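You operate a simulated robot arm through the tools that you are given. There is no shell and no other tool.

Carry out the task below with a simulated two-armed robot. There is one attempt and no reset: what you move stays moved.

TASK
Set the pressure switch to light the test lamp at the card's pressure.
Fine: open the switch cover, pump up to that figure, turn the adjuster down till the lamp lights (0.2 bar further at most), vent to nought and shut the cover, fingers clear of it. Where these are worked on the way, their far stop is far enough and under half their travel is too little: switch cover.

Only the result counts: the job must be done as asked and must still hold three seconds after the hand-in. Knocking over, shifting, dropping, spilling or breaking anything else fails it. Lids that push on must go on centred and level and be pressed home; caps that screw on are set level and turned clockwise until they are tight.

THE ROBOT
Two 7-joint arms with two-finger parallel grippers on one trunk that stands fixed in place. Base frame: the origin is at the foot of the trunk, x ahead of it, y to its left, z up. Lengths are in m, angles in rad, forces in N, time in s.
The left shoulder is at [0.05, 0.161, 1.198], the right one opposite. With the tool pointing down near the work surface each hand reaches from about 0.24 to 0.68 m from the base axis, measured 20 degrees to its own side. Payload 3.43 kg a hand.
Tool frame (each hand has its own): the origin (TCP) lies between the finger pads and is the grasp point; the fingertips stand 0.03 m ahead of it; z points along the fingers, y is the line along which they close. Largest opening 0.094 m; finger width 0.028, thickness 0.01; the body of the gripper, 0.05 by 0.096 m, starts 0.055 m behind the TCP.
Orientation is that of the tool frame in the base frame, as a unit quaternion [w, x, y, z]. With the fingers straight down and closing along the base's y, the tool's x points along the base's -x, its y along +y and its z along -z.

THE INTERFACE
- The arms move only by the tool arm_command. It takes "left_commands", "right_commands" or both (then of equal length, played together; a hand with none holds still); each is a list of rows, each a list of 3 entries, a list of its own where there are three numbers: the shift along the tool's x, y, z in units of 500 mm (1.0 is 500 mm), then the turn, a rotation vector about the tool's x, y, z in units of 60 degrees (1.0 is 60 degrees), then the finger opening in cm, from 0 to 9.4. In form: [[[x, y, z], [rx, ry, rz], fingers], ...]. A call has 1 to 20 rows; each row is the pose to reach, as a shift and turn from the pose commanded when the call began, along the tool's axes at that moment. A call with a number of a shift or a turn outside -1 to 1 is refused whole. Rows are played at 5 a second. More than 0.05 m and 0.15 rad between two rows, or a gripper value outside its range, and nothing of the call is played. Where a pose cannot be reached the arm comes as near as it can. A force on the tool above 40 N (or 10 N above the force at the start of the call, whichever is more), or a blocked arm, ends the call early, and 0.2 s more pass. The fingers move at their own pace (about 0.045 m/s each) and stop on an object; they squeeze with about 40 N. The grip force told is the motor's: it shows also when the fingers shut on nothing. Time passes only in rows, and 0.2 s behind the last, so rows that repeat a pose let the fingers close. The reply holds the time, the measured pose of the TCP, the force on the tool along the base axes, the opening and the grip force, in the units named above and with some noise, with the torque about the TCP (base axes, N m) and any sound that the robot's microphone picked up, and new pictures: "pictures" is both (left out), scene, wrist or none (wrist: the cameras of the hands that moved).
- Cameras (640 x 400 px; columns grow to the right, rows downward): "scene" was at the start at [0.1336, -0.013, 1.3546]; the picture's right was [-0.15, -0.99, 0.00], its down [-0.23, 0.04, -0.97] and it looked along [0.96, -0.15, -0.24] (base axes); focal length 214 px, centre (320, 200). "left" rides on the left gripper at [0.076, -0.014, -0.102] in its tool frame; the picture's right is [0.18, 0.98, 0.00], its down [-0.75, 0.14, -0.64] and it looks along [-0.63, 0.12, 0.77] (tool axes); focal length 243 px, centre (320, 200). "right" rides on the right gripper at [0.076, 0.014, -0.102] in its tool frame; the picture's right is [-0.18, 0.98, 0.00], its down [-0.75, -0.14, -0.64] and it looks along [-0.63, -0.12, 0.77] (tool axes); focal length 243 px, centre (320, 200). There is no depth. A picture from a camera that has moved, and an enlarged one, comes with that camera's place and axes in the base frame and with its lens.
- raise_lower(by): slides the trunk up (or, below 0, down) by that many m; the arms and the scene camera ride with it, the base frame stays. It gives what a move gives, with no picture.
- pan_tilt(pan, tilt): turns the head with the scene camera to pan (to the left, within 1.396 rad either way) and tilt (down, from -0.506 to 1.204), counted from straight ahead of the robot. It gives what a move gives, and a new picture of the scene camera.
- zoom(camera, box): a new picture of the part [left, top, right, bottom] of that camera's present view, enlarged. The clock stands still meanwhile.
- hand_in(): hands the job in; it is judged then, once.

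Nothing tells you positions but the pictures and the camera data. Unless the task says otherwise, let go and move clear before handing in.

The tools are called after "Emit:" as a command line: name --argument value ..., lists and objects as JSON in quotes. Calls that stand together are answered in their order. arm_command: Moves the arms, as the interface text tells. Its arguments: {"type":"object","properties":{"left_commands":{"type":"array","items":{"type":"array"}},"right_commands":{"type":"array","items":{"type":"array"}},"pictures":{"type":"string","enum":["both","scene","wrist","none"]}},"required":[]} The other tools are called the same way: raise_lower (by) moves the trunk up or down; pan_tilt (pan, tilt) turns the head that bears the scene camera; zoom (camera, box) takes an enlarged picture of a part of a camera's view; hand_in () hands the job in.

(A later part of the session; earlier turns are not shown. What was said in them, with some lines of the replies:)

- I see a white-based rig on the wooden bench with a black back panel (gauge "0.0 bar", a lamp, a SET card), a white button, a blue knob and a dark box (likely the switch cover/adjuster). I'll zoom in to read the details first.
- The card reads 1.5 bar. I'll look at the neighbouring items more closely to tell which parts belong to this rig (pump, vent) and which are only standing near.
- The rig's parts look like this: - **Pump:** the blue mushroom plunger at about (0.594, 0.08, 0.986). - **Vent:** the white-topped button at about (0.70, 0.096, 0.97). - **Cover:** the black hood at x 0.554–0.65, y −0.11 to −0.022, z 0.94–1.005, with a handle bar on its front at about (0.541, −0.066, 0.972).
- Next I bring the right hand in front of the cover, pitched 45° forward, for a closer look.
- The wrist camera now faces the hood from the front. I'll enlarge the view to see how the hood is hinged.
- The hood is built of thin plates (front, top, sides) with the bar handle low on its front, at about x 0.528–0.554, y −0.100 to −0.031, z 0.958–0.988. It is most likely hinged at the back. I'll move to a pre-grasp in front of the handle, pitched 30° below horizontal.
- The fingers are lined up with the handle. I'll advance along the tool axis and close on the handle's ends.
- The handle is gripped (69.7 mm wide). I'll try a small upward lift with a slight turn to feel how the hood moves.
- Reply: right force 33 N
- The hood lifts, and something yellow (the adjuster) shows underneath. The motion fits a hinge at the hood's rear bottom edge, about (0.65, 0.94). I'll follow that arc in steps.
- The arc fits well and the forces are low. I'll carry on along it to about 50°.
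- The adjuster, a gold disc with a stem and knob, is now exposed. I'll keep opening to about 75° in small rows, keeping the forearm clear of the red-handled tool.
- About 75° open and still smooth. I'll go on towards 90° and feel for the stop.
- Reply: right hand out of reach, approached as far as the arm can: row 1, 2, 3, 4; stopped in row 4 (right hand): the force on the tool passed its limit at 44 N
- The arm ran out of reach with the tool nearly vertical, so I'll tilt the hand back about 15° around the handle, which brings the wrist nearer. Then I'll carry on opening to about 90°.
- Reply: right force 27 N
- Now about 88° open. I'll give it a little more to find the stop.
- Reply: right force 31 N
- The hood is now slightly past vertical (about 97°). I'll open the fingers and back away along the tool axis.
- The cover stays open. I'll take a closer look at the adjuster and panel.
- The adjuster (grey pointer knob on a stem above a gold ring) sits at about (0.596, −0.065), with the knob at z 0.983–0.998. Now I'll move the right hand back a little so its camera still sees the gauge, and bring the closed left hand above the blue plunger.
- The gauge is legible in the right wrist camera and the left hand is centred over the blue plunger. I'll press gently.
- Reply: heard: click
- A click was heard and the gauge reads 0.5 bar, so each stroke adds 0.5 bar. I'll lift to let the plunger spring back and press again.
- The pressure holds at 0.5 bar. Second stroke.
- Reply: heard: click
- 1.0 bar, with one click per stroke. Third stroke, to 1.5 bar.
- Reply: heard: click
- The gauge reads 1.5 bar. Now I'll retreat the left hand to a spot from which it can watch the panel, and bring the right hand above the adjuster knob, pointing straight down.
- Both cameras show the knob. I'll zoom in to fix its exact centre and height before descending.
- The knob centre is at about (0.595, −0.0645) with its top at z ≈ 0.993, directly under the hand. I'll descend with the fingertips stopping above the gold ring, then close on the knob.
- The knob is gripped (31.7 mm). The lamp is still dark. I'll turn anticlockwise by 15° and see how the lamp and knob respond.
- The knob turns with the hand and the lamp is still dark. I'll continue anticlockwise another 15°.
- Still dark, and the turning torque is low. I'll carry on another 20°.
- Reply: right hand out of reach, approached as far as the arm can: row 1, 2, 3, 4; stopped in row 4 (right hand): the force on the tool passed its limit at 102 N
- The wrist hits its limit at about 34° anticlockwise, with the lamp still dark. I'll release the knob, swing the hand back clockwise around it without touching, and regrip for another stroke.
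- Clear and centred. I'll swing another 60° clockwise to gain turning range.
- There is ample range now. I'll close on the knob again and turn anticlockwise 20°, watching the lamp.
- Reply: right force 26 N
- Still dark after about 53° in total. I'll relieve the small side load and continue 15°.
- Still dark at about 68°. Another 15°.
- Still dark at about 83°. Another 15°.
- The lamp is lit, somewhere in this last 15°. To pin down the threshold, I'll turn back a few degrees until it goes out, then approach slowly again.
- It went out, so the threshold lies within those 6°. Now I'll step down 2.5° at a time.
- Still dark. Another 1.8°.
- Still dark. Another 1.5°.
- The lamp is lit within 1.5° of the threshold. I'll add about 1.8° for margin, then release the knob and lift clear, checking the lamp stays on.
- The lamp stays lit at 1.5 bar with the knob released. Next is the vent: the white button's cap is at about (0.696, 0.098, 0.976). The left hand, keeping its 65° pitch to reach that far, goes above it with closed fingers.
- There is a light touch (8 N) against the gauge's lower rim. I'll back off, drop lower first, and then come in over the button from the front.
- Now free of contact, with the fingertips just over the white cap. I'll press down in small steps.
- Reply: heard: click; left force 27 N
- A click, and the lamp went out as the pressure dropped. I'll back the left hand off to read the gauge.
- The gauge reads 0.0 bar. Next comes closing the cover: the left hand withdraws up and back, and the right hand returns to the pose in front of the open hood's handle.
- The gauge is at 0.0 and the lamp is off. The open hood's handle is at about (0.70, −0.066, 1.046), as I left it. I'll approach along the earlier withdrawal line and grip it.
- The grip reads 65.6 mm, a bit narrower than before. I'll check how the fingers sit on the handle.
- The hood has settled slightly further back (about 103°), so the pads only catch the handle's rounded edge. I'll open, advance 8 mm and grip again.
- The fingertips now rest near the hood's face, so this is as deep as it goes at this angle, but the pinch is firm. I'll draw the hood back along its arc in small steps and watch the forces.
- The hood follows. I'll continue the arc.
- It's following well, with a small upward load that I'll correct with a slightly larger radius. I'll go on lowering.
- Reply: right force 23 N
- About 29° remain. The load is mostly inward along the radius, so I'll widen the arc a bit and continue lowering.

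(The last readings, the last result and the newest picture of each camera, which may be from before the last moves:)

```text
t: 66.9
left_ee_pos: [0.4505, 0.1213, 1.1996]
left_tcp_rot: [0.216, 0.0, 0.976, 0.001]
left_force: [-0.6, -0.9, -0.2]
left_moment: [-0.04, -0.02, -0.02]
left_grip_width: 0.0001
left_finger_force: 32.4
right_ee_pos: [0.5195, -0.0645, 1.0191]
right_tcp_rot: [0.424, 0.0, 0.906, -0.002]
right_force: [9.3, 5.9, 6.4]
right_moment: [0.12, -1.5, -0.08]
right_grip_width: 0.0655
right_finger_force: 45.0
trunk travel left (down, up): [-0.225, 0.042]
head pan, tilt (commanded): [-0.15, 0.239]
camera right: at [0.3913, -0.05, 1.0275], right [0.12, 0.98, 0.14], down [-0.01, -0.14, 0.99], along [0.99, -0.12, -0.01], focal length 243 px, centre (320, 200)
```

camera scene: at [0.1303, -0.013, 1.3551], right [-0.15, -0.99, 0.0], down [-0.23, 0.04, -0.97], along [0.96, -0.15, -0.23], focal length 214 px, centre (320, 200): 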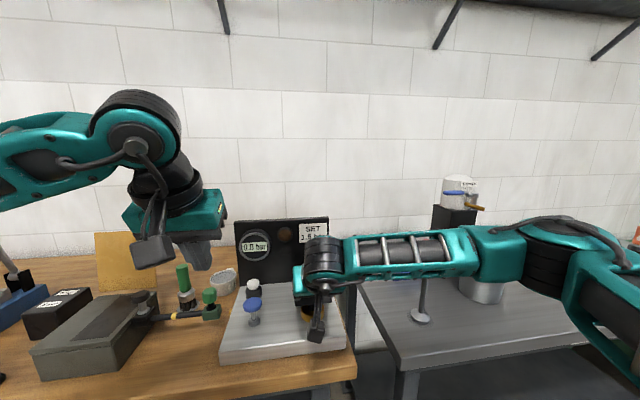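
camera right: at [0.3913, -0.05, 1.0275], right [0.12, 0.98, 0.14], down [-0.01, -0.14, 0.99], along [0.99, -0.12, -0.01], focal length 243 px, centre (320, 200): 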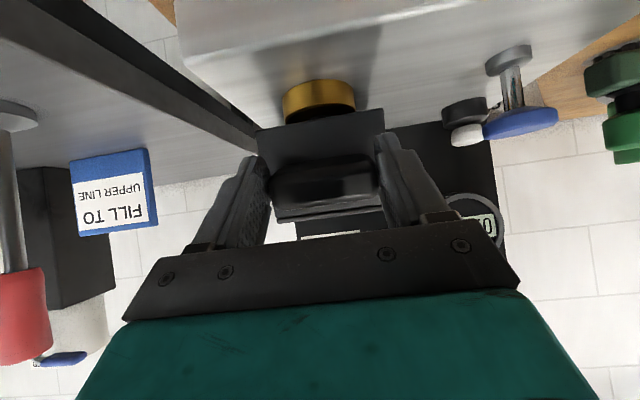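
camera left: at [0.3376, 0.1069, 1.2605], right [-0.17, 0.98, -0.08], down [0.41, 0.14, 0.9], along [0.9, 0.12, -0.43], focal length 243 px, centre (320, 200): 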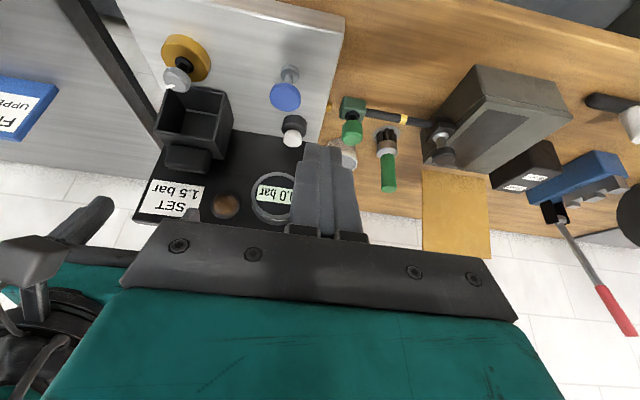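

Smooth, with about 10 N of hinge friction. I'll bring the hood down to closed.

Emit:
arm_command --right_commands '[[[0.0125, 0, 0.0024], [0, -0.029, 0], 5.5], [[0.0251, 0, 0.0049], [0, -0.058, 0], 5.5], [[0.0373, 0, 0.0085], [0, -0.088, 0], 5.5], [[0.0495, 0, 0.012], [0, -0.117, 0], 5.5], [[0.0592, 0, 0.0155], [0, -0.142, 0], 5.5], [[0.0688, 0, 0.0191], [0, -0.167, 0], 5.5]]' --pictures "both"

```text
t: 68.3
left_ee_pos: [0.4494, 0.1209, 1.1997]
left_tcp_rot: [0.217, 0.0, 0.976, 0.0]
left_force: [-0.2, 0.2, 1.0]
left_moment: [0.02, -0.01, 0.01]
left_grip_width: 0.0
left_finger_force: 33.2
right_ee_pos: [0.504, -0.0653, 0.9877]
right_tcp_rot: [0.501, 0.001, 0.865, -0.002]
right_force: [3.4, 4.4, 9.1]
right_moment: [0.19, -1.51, -0.23]
right_grip_width: 0.0657
right_finger_force: 44.6
trunk travel left (down, up): [-0.225, 0.042]
head pan, tilt (commanded): [-0.15, 0.239]
camera scene: at [0.1329, -0.0125, 1.3547], right [-0.15, -0.99, 0.0], down [-0.23, 0.04, -0.97], along [0.96, -0.15, -0.24], focal length 214 px, centre (320, 200)
camera right: at [0.376, -0.05, 0.9729], right [0.09, 0.98, 0.16], down [-0.18, -0.14, 0.97], along [0.98, -0.12, 0.17], focal length 243 px, centre (320, 200)
```

scene: 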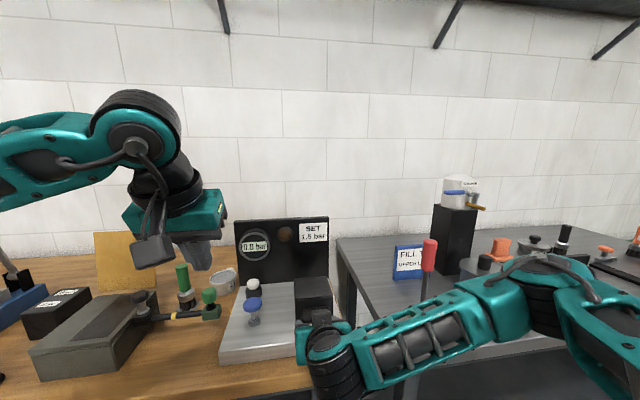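
right: 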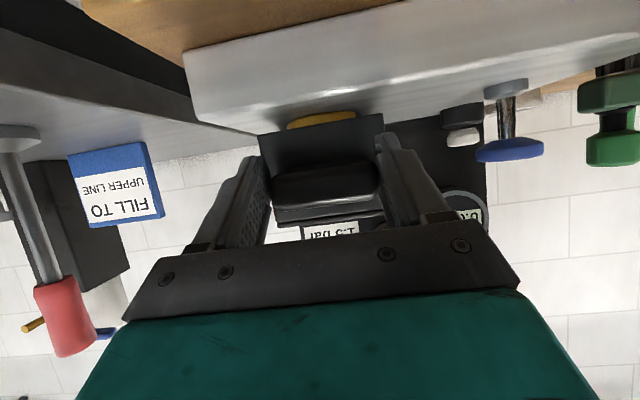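

Nearly closed; a sliver of gold still shows. I'll lower a bit more while gripping.

Emit:
arm_command --right_commands '[[[0.007, 0, 0.002], [0, -0.01, 0], 5.5], [[0.014, 0, 0.0045], [0, -0.02, 0], 5.5], [[0.02, 0, 0.0065], [0, -0.03, 0], 5.5], [[0.0272, 0, 0.0088], [0, -0.04, 0], 5.5]]' --pictures "wrist"

```text
t: 69.3
left_ee_pos: [0.4475, 0.1222, 1.2009]
left_tcp_rot: [0.218, 0.0, 0.976, 0.0]
left_force: [0.6, 0.3, 0.1]
left_moment: [0.0, 0.01, 0.01]
left_grip_width: 0.0
left_finger_force: 33.1
right_ee_pos: [0.5007, -0.0643, 0.9763]
right_tcp_rot: [0.52, 0.0, 0.854, -0.001]
right_force: [-8.8, 0.2, 21.8]
right_moment: [-0.2, 0.34, -0.11]
right_grip_width: 0.0656
right_finger_force: 44.7
trunk travel left (down, up): [-0.225, 0.042]
head pan, tilt (commanded): [-0.15, 0.239]
camera right: at [0.3731, -0.05, 0.9555], right [0.08, 0.98, 0.16], down [-0.23, -0.14, 0.96], along [0.97, -0.12, 0.21], focal length 243 px, centre (320, 200)
```

right: 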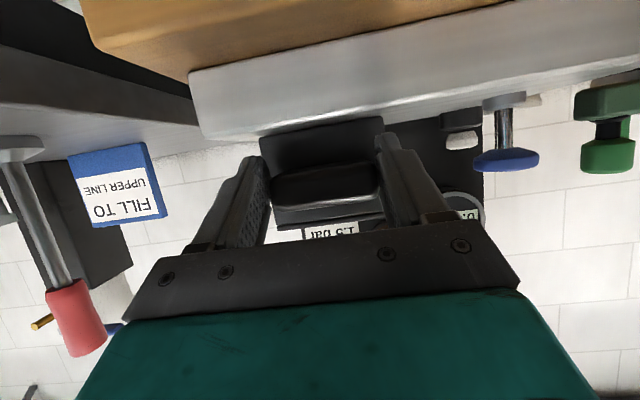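

The gold is hidden and the upward force rose to 22 N, so the hood seems to be down on its seat. I'll release and back away, then inspect.

Emit:
arm_command --right_commands '[[[0, 0, 0], [0, 0, 0], 7.5], [[0, 0, 0], [0, 0, 0], 9.4], [[0, 0, 0], [0, 0, 0], 9.4], [[0, 0, -0.04], [0, 0, 0], 9.4], [[0, 0, -0.09], [0, 0, 0], 9.4], [[-0.03, 0, -0.15], [0, 0.05, 0], 9.4], [[-0.1, 0, -0.18], [0, 0.15, 0], 9.4], [[-0.18, 0, -0.18], [0, 0.25, 0], 9.4]]' --pictures "both"

```text
t: 71.1
left_ee_pos: [0.451, 0.1212, 1.1995]
left_tcp_rot: [0.218, 0.0, 0.976, 0.0]
left_force: [-1.0, 0.0, 0.0]
left_moment: [-0.03, 0.03, 0.01]
left_grip_width: 0.0001
left_finger_force: 32.9
right_ee_pos: [0.465, -0.0643, 1.0959]
right_tcp_rot: [0.402, -0.001, 0.915, -0.001]
right_force: [0.1, 0.2, 0.4]
right_moment: [-0.04, 0.02, 0.02]
right_grip_width: 0.0942
right_finger_force: 0.1
trunk travel left (down, up): [-0.225, 0.042]
head pan, tilt (commanded): [-0.15, 0.239]
camera scene: at [0.1336, -0.0129, 1.3545], right [-0.15, -0.99, 0.0], down [-0.23, 0.04, -0.97], along [0.96, -0.15, -0.24], focal length 214 px, centre (320, 200)
camera right: at [0.3355, -0.0498, 1.109], right [0.12, 0.98, 0.13], down [0.04, -0.14, 0.99], along [0.99, -0.12, -0.05], focal length 243 px, centre (320, 200)
```

scene: 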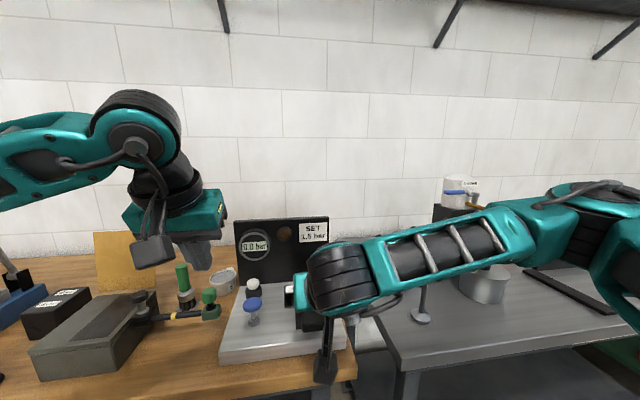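
right: 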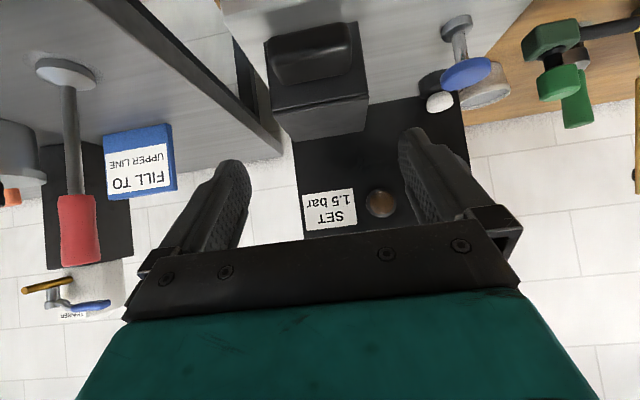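

Emit:
zoom --camera "right" --box '[240, 5, 400, 145]'

Emit:
zoom --camera "left" --box '[120, 20, 320, 220]'

Emit:
zoom --camera "scene" --box '[225, 205, 355, 345]'

```text
2.86 times, centred on (320, 75) of right
camera zoom: at [0.3355, -0.0498, 1.109], right [0.12, 0.98, 0.13], down [0.04, -0.14, 0.99], along [0.99, -0.12, -0.05], focal length 693 px, centre (320, 557)
```

zoom: 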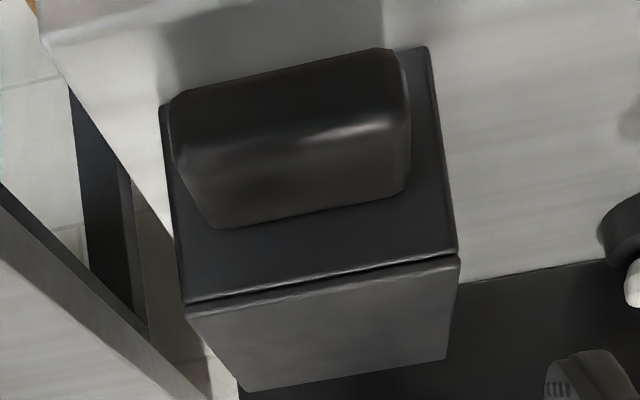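

```text
2.00 times, centred on (220, 120) of left
camera zoom: at [0.3378, 0.1066, 1.2603], right [-0.17, 0.98, -0.08], down [0.41, 0.14, 0.9], along [0.9, 0.12, -0.43], focal length 485 px, centre (520, 360)
```

zoom: 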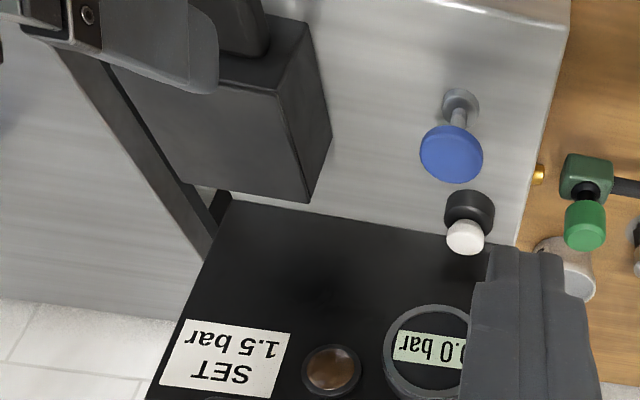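

```text
2.86 times, centred on (290, 275) of scene
camera zoom: at [0.1336, -0.0129, 1.3545], right [-0.15, -0.99, 0.0], down [-0.23, 0.04, -0.97], along [0.96, -0.15, -0.24], focal length 613 px, centre (406, -14)
```

zoom: 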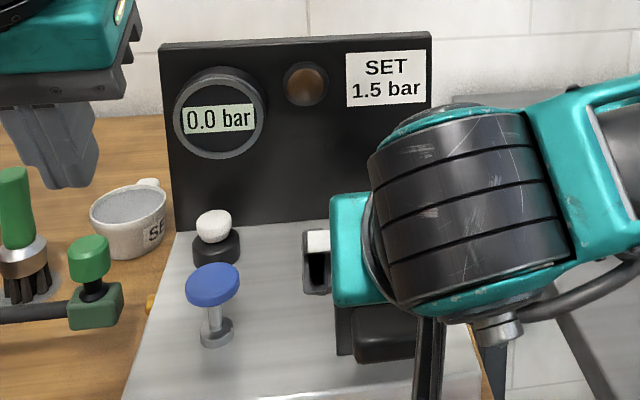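

It looks shut. To make sure the hood is fully home, I'll press gently on its top near the front edge with closed fingertips.

Emit:
arm_command --right_commands '[[[-0.0148, 0, 0.0238], [0, 0.0988, 0], 5], [[-0.0296, 0, 0.0476], [0, 0.1976, 0], 2], [[-0.0443, 0, 0.0713], [0, 0.2964, 0], 0], [[-0.0591, 0, 0.0951], [0, 0.3952, 0], 0], [[-0.0739, 0, 0.1189], [0, 0.494, 0], 0], [[-0.0887, 0, 0.1427], [0, 0.5928, 0], 0], [[-0.1034, 0, 0.1664], [0, 0.6916, 0], 0], [[-0.1182, 0, 0.1902], [0, 0.79, 0], 0], [[-0.1182, 0, 0.1902], [0, 0.79, 0], 0]]' --pictures "wrist"

```text
t: 73.1
left_ee_pos: [0.4499, 0.122, 1.1995]
left_tcp_rot: [0.218, -0.001, 0.976, -0.001]
left_force: [0.5, -0.5, -0.4]
left_moment: [-0.02, 0.01, 0.01]
left_grip_width: 0.0
left_finger_force: 33.1
right_ee_pos: [0.5735, -0.065, 1.0741]
right_tcp_rot: [-0.001, 0.0, 1.0, -0.001]
right_force: [0.4, 0.6, 0.3]
right_moment: [-0.01, 0.0, -0.02]
right_grip_width: 0.0001
right_finger_force: 33.4
trunk travel left (down, up): [-0.225, 0.042]
head pan, tilt (commanded): [-0.15, 0.239]
camera right: at [0.4964, -0.05, 1.1768], right [0.18, 0.98, 0.0], down [0.75, -0.14, 0.64], along [0.63, -0.12, -0.77], focal length 243 px, centre (320, 200)
```

right: 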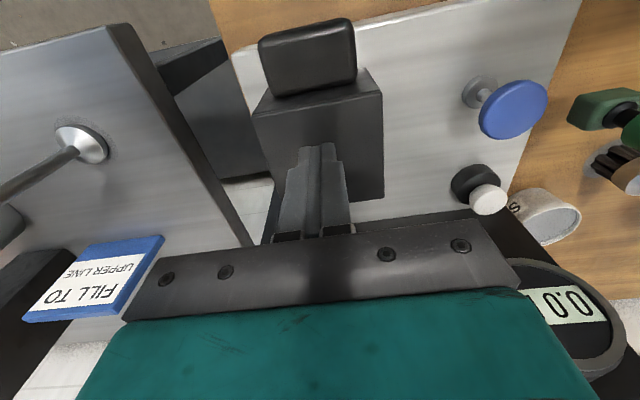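

Fingertips are over the hood's front top. Pressing down gently.

Emit:
arm_command --right_commands '[[[0, 0, 0.04], [0, 0, 0], 0], [[0, 0, 0.065], [0, 0, 0], 0], [[0, 0, 0.072], [0, 0, 0], 0], [[0, 0, 0.076], [0, 0, 0], 0], [[0, 0, 0.08], [0, 0, 0], 0], [[0, 0, 0.083], [0, 0, 0], 0]]' --pictures "wrist"

```text
t: 74.2
left_ee_pos: [0.4495, 0.1205, 1.2017]
left_tcp_rot: [0.218, 0.001, 0.976, 0.0]
left_force: [-0.4, -0.4, -0.5]
left_moment: [-0.01, 0.01, 0.03]
left_grip_width: 0.0
left_finger_force: 33.2
right_ee_pos: [0.5738, -0.0658, 1.0456]
right_tcp_rot: [0.007, 0.0, 1.0, 0.002]
right_force: [-6.4, -2.9, 13.9]
right_moment: [-0.07, 0.42, 0.07]
right_grip_width: 0.0
right_finger_force: 32.7
trunk travel left (down, up): [-0.225, 0.042]
head pan, tilt (commanded): [-0.15, 0.239]
stopped in row 5 (right hand): the force on the tool passed its limit at 42 N (the readings are from after the stop); the commanded pose is now the measured one
camera right: at [0.4952, -0.0505, 1.1465], right [0.18, 0.98, 0.01], down [0.74, -0.14, 0.65], along [0.64, -0.12, -0.76], focal length 243 px, centre (320, 200)
```

right: 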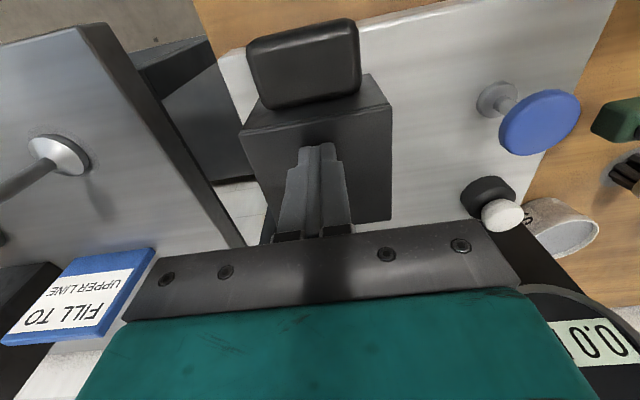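

The hood is solid under a 42 N push at the height expected for its closed top (about 1.009, the same corner height I measured at the start), so it's home. I'll lift off and move both hands clear.

Emit:
arm_command --right_commands '[[[0, 0, -0.03], [0, 0, 0], 0], [[0, 0, -0.09], [0, 0, 0], 0], [[0.05, -0.02, -0.15], [0, 0, 0], 0], [[0.12, -0.06, -0.2], [0, 0, 0], 0], [[0.2, -0.1, -0.24], [0, 0, 0], 0], [[0.28, -0.14, -0.26], [0, 0, 0], 0], [[0.36, -0.16, -0.28], [0, 0, 0], 0]]' --left_commands '[[[0, 0, 0], [0, 0, 0], 0], [[0, 0, 0], [0, 0, 0], 0], [[0, 0, -0.05], [0, 0, 0], 0], [[0, 0, -0.1], [0, 0, 0], 0], [[0, 0, -0.15], [0, 0, 0], 0], [[0, 0, -0.15], [0, 0, 0], 0], [[0, 0, -0.15], [0, 0, 0], 0]]' --pictures "both"

```text
t: 75.8
left_ee_pos: [0.4173, 0.1194, 1.2685]
left_tcp_rot: [0.218, 0.001, 0.976, -0.001]
left_force: [0.2, -0.2, -0.1]
left_moment: [-0.04, -0.01, -0.03]
left_grip_width: 0.0
left_finger_force: 33.1
right_ee_pos: [0.3932, -0.1463, 1.18]
right_tcp_rot: [0.007, 0.002, 1.0, 0.001]
right_force: [-0.1, 0.0, -0.8]
right_moment: [0.0, -0.01, 0.0]
right_grip_width: 0.0
right_finger_force: 33.1
trunk travel left (down, up): [-0.225, 0.042]
head pan, tilt (commanded): [-0.15, 0.239]
camera scene: at [0.1331, -0.0131, 1.3547], right [-0.15, -0.99, 0.0], down [-0.23, 0.04, -0.97], along [0.96, -0.15, -0.24], focal length 214 px, centre (320, 200)
camera right: at [0.3145, -0.1311, 1.2816], right [0.19, 0.98, 0.0], down [0.74, -0.14, 0.65], along [0.64, -0.12, -0.76], focal length 243 px, centre (320, 200)
camera left: at [0.3058, 0.1064, 1.3291], right [-0.17, 0.98, -0.08], down [0.41, 0.14, 0.9], along [0.9, 0.12, -0.43], focal length 243 px, centre (320, 200)
```

scene: 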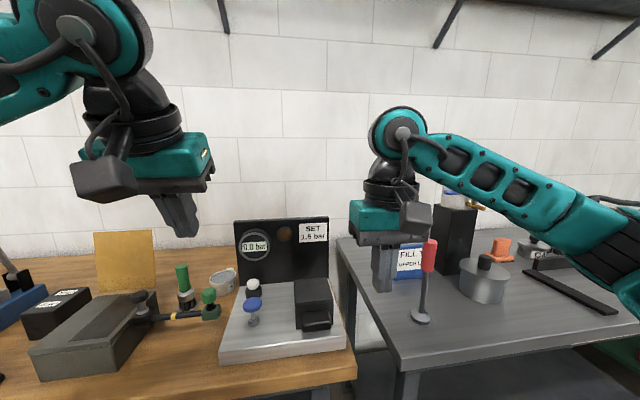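
right: 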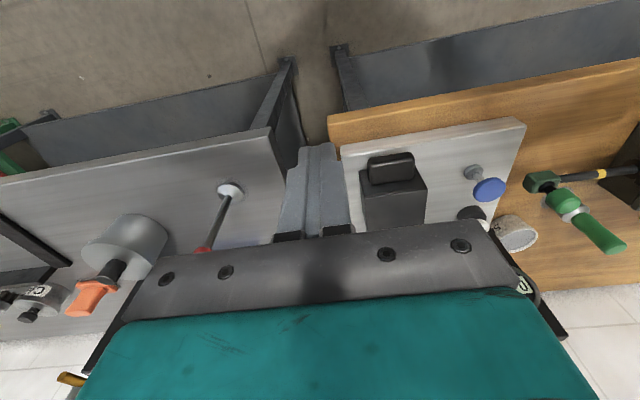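
left: 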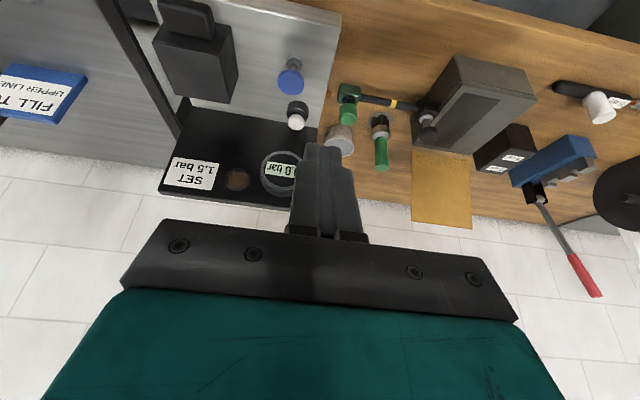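

Both hands are clear. I'll do a final close check of the rig before handing in.

Emit:
zoom --camera "scene" --box '[210, 205, 360, 370]'

Emit:
zoom --camera "scene" --box '[225, 270, 345, 345]'

Emit:
zoom --camera "right" --box '[340, 120, 460, 240]'

Emit:
zoom --camera "scene" --box '[340, 170, 640, 340]'

```text
2.42 times, centred on (285, 288) of scene
camera zoom: at [0.1331, -0.0131, 1.3547], right [-0.15, -0.99, 0.0], down [-0.23, 0.04, -0.97], along [0.96, -0.15, -0.24], focal length 520 px, centre (405, -12)
```

zoom: 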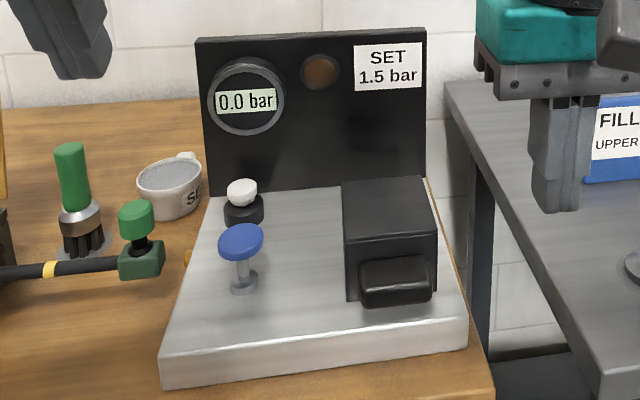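

```text
5.33 times, centred on (285, 308) of scene
camera zoom: at [0.1331, -0.0131, 1.3547], right [-0.15, -0.99, 0.0], down [-0.23, 0.04, -0.97], along [0.96, -0.15, -0.24], focal length 1144 px, centre (507, -373)
```

zoom: 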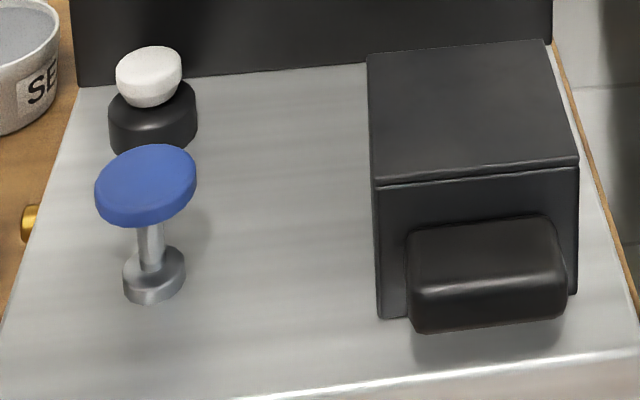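

```text
3.33 times, centred on (400, 180) of right
camera zoom: at [0.3145, -0.1311, 1.2816], right [0.19, 0.98, 0.0], down [0.74, -0.14, 0.65], along [0.64, -0.12, -0.76], focal length 809 px, centre (53, 267)
```

zoom: 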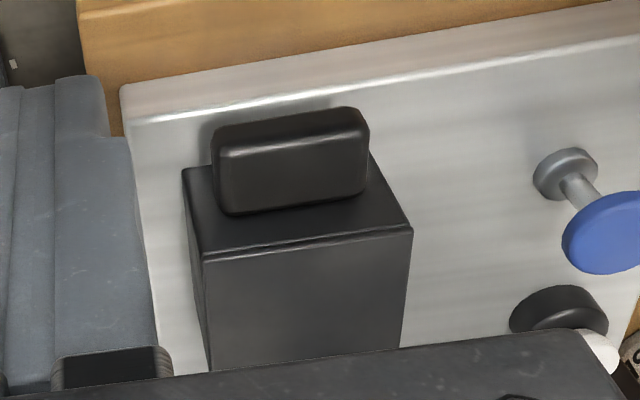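

```text
2.13 times, centred on (490, 255) of scene
camera zoom: at [0.1331, -0.0131, 1.3547], right [-0.15, -0.99, 0.0], down [-0.23, 0.04, -0.97], along [0.96, -0.15, -0.24], focal length 458 px, centre (-43, 83)
```

zoom: 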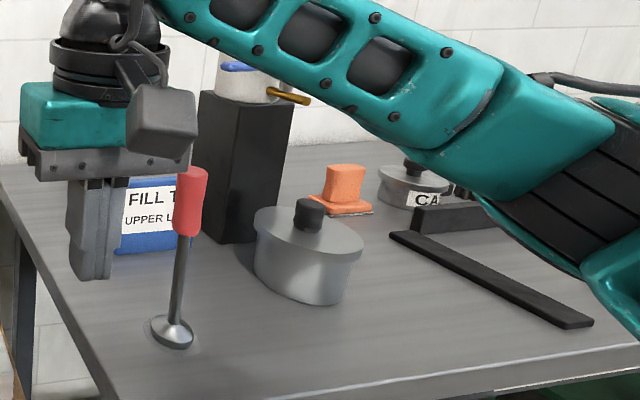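

The rig's picture matches the starting one: the hood's corners sit at the same pixels, the gauge reads 0.0 bar and the lamp is out. The neighbouring items stand undisturbed, the adjuster is set about 2–3° below the 1.5 bar lighting point, and both hands are clear, so I'm handing in.

Emit:
hand_in

```text
The job is handed in.
```

I set the pressure switch to the card's 1.5 bar and handed the job in; no verdict has come back yet.

- **Cover opened:** I swung the hood past vertical, and it settled back to about 103°.
- **Pressure:** three strokes of the blue plunger brought the gauge to 1.5 bar.
- **Adjuster:** turned anticlockwise until the lamp lit. I overshot once, turned back until the lamp went out, then came down again in small steps. I stopped about 2–3° past the lighting point. The rig has no scale, so I judge that to be well inside 0.2 bar rather than having measured it.
- **Vent:** one press of the white button took the gauge to 0.0 bar and the lamp went out.
- **Cover shut:** I lowered the hood and pressed it home. In the final pictures its corners sit where they were at the start. Both hands are clear of it.

On the first approach to the vent button the left hand brushed the gauge's rim at about 8 N. I backed off, and the later pictures show nothing moved.
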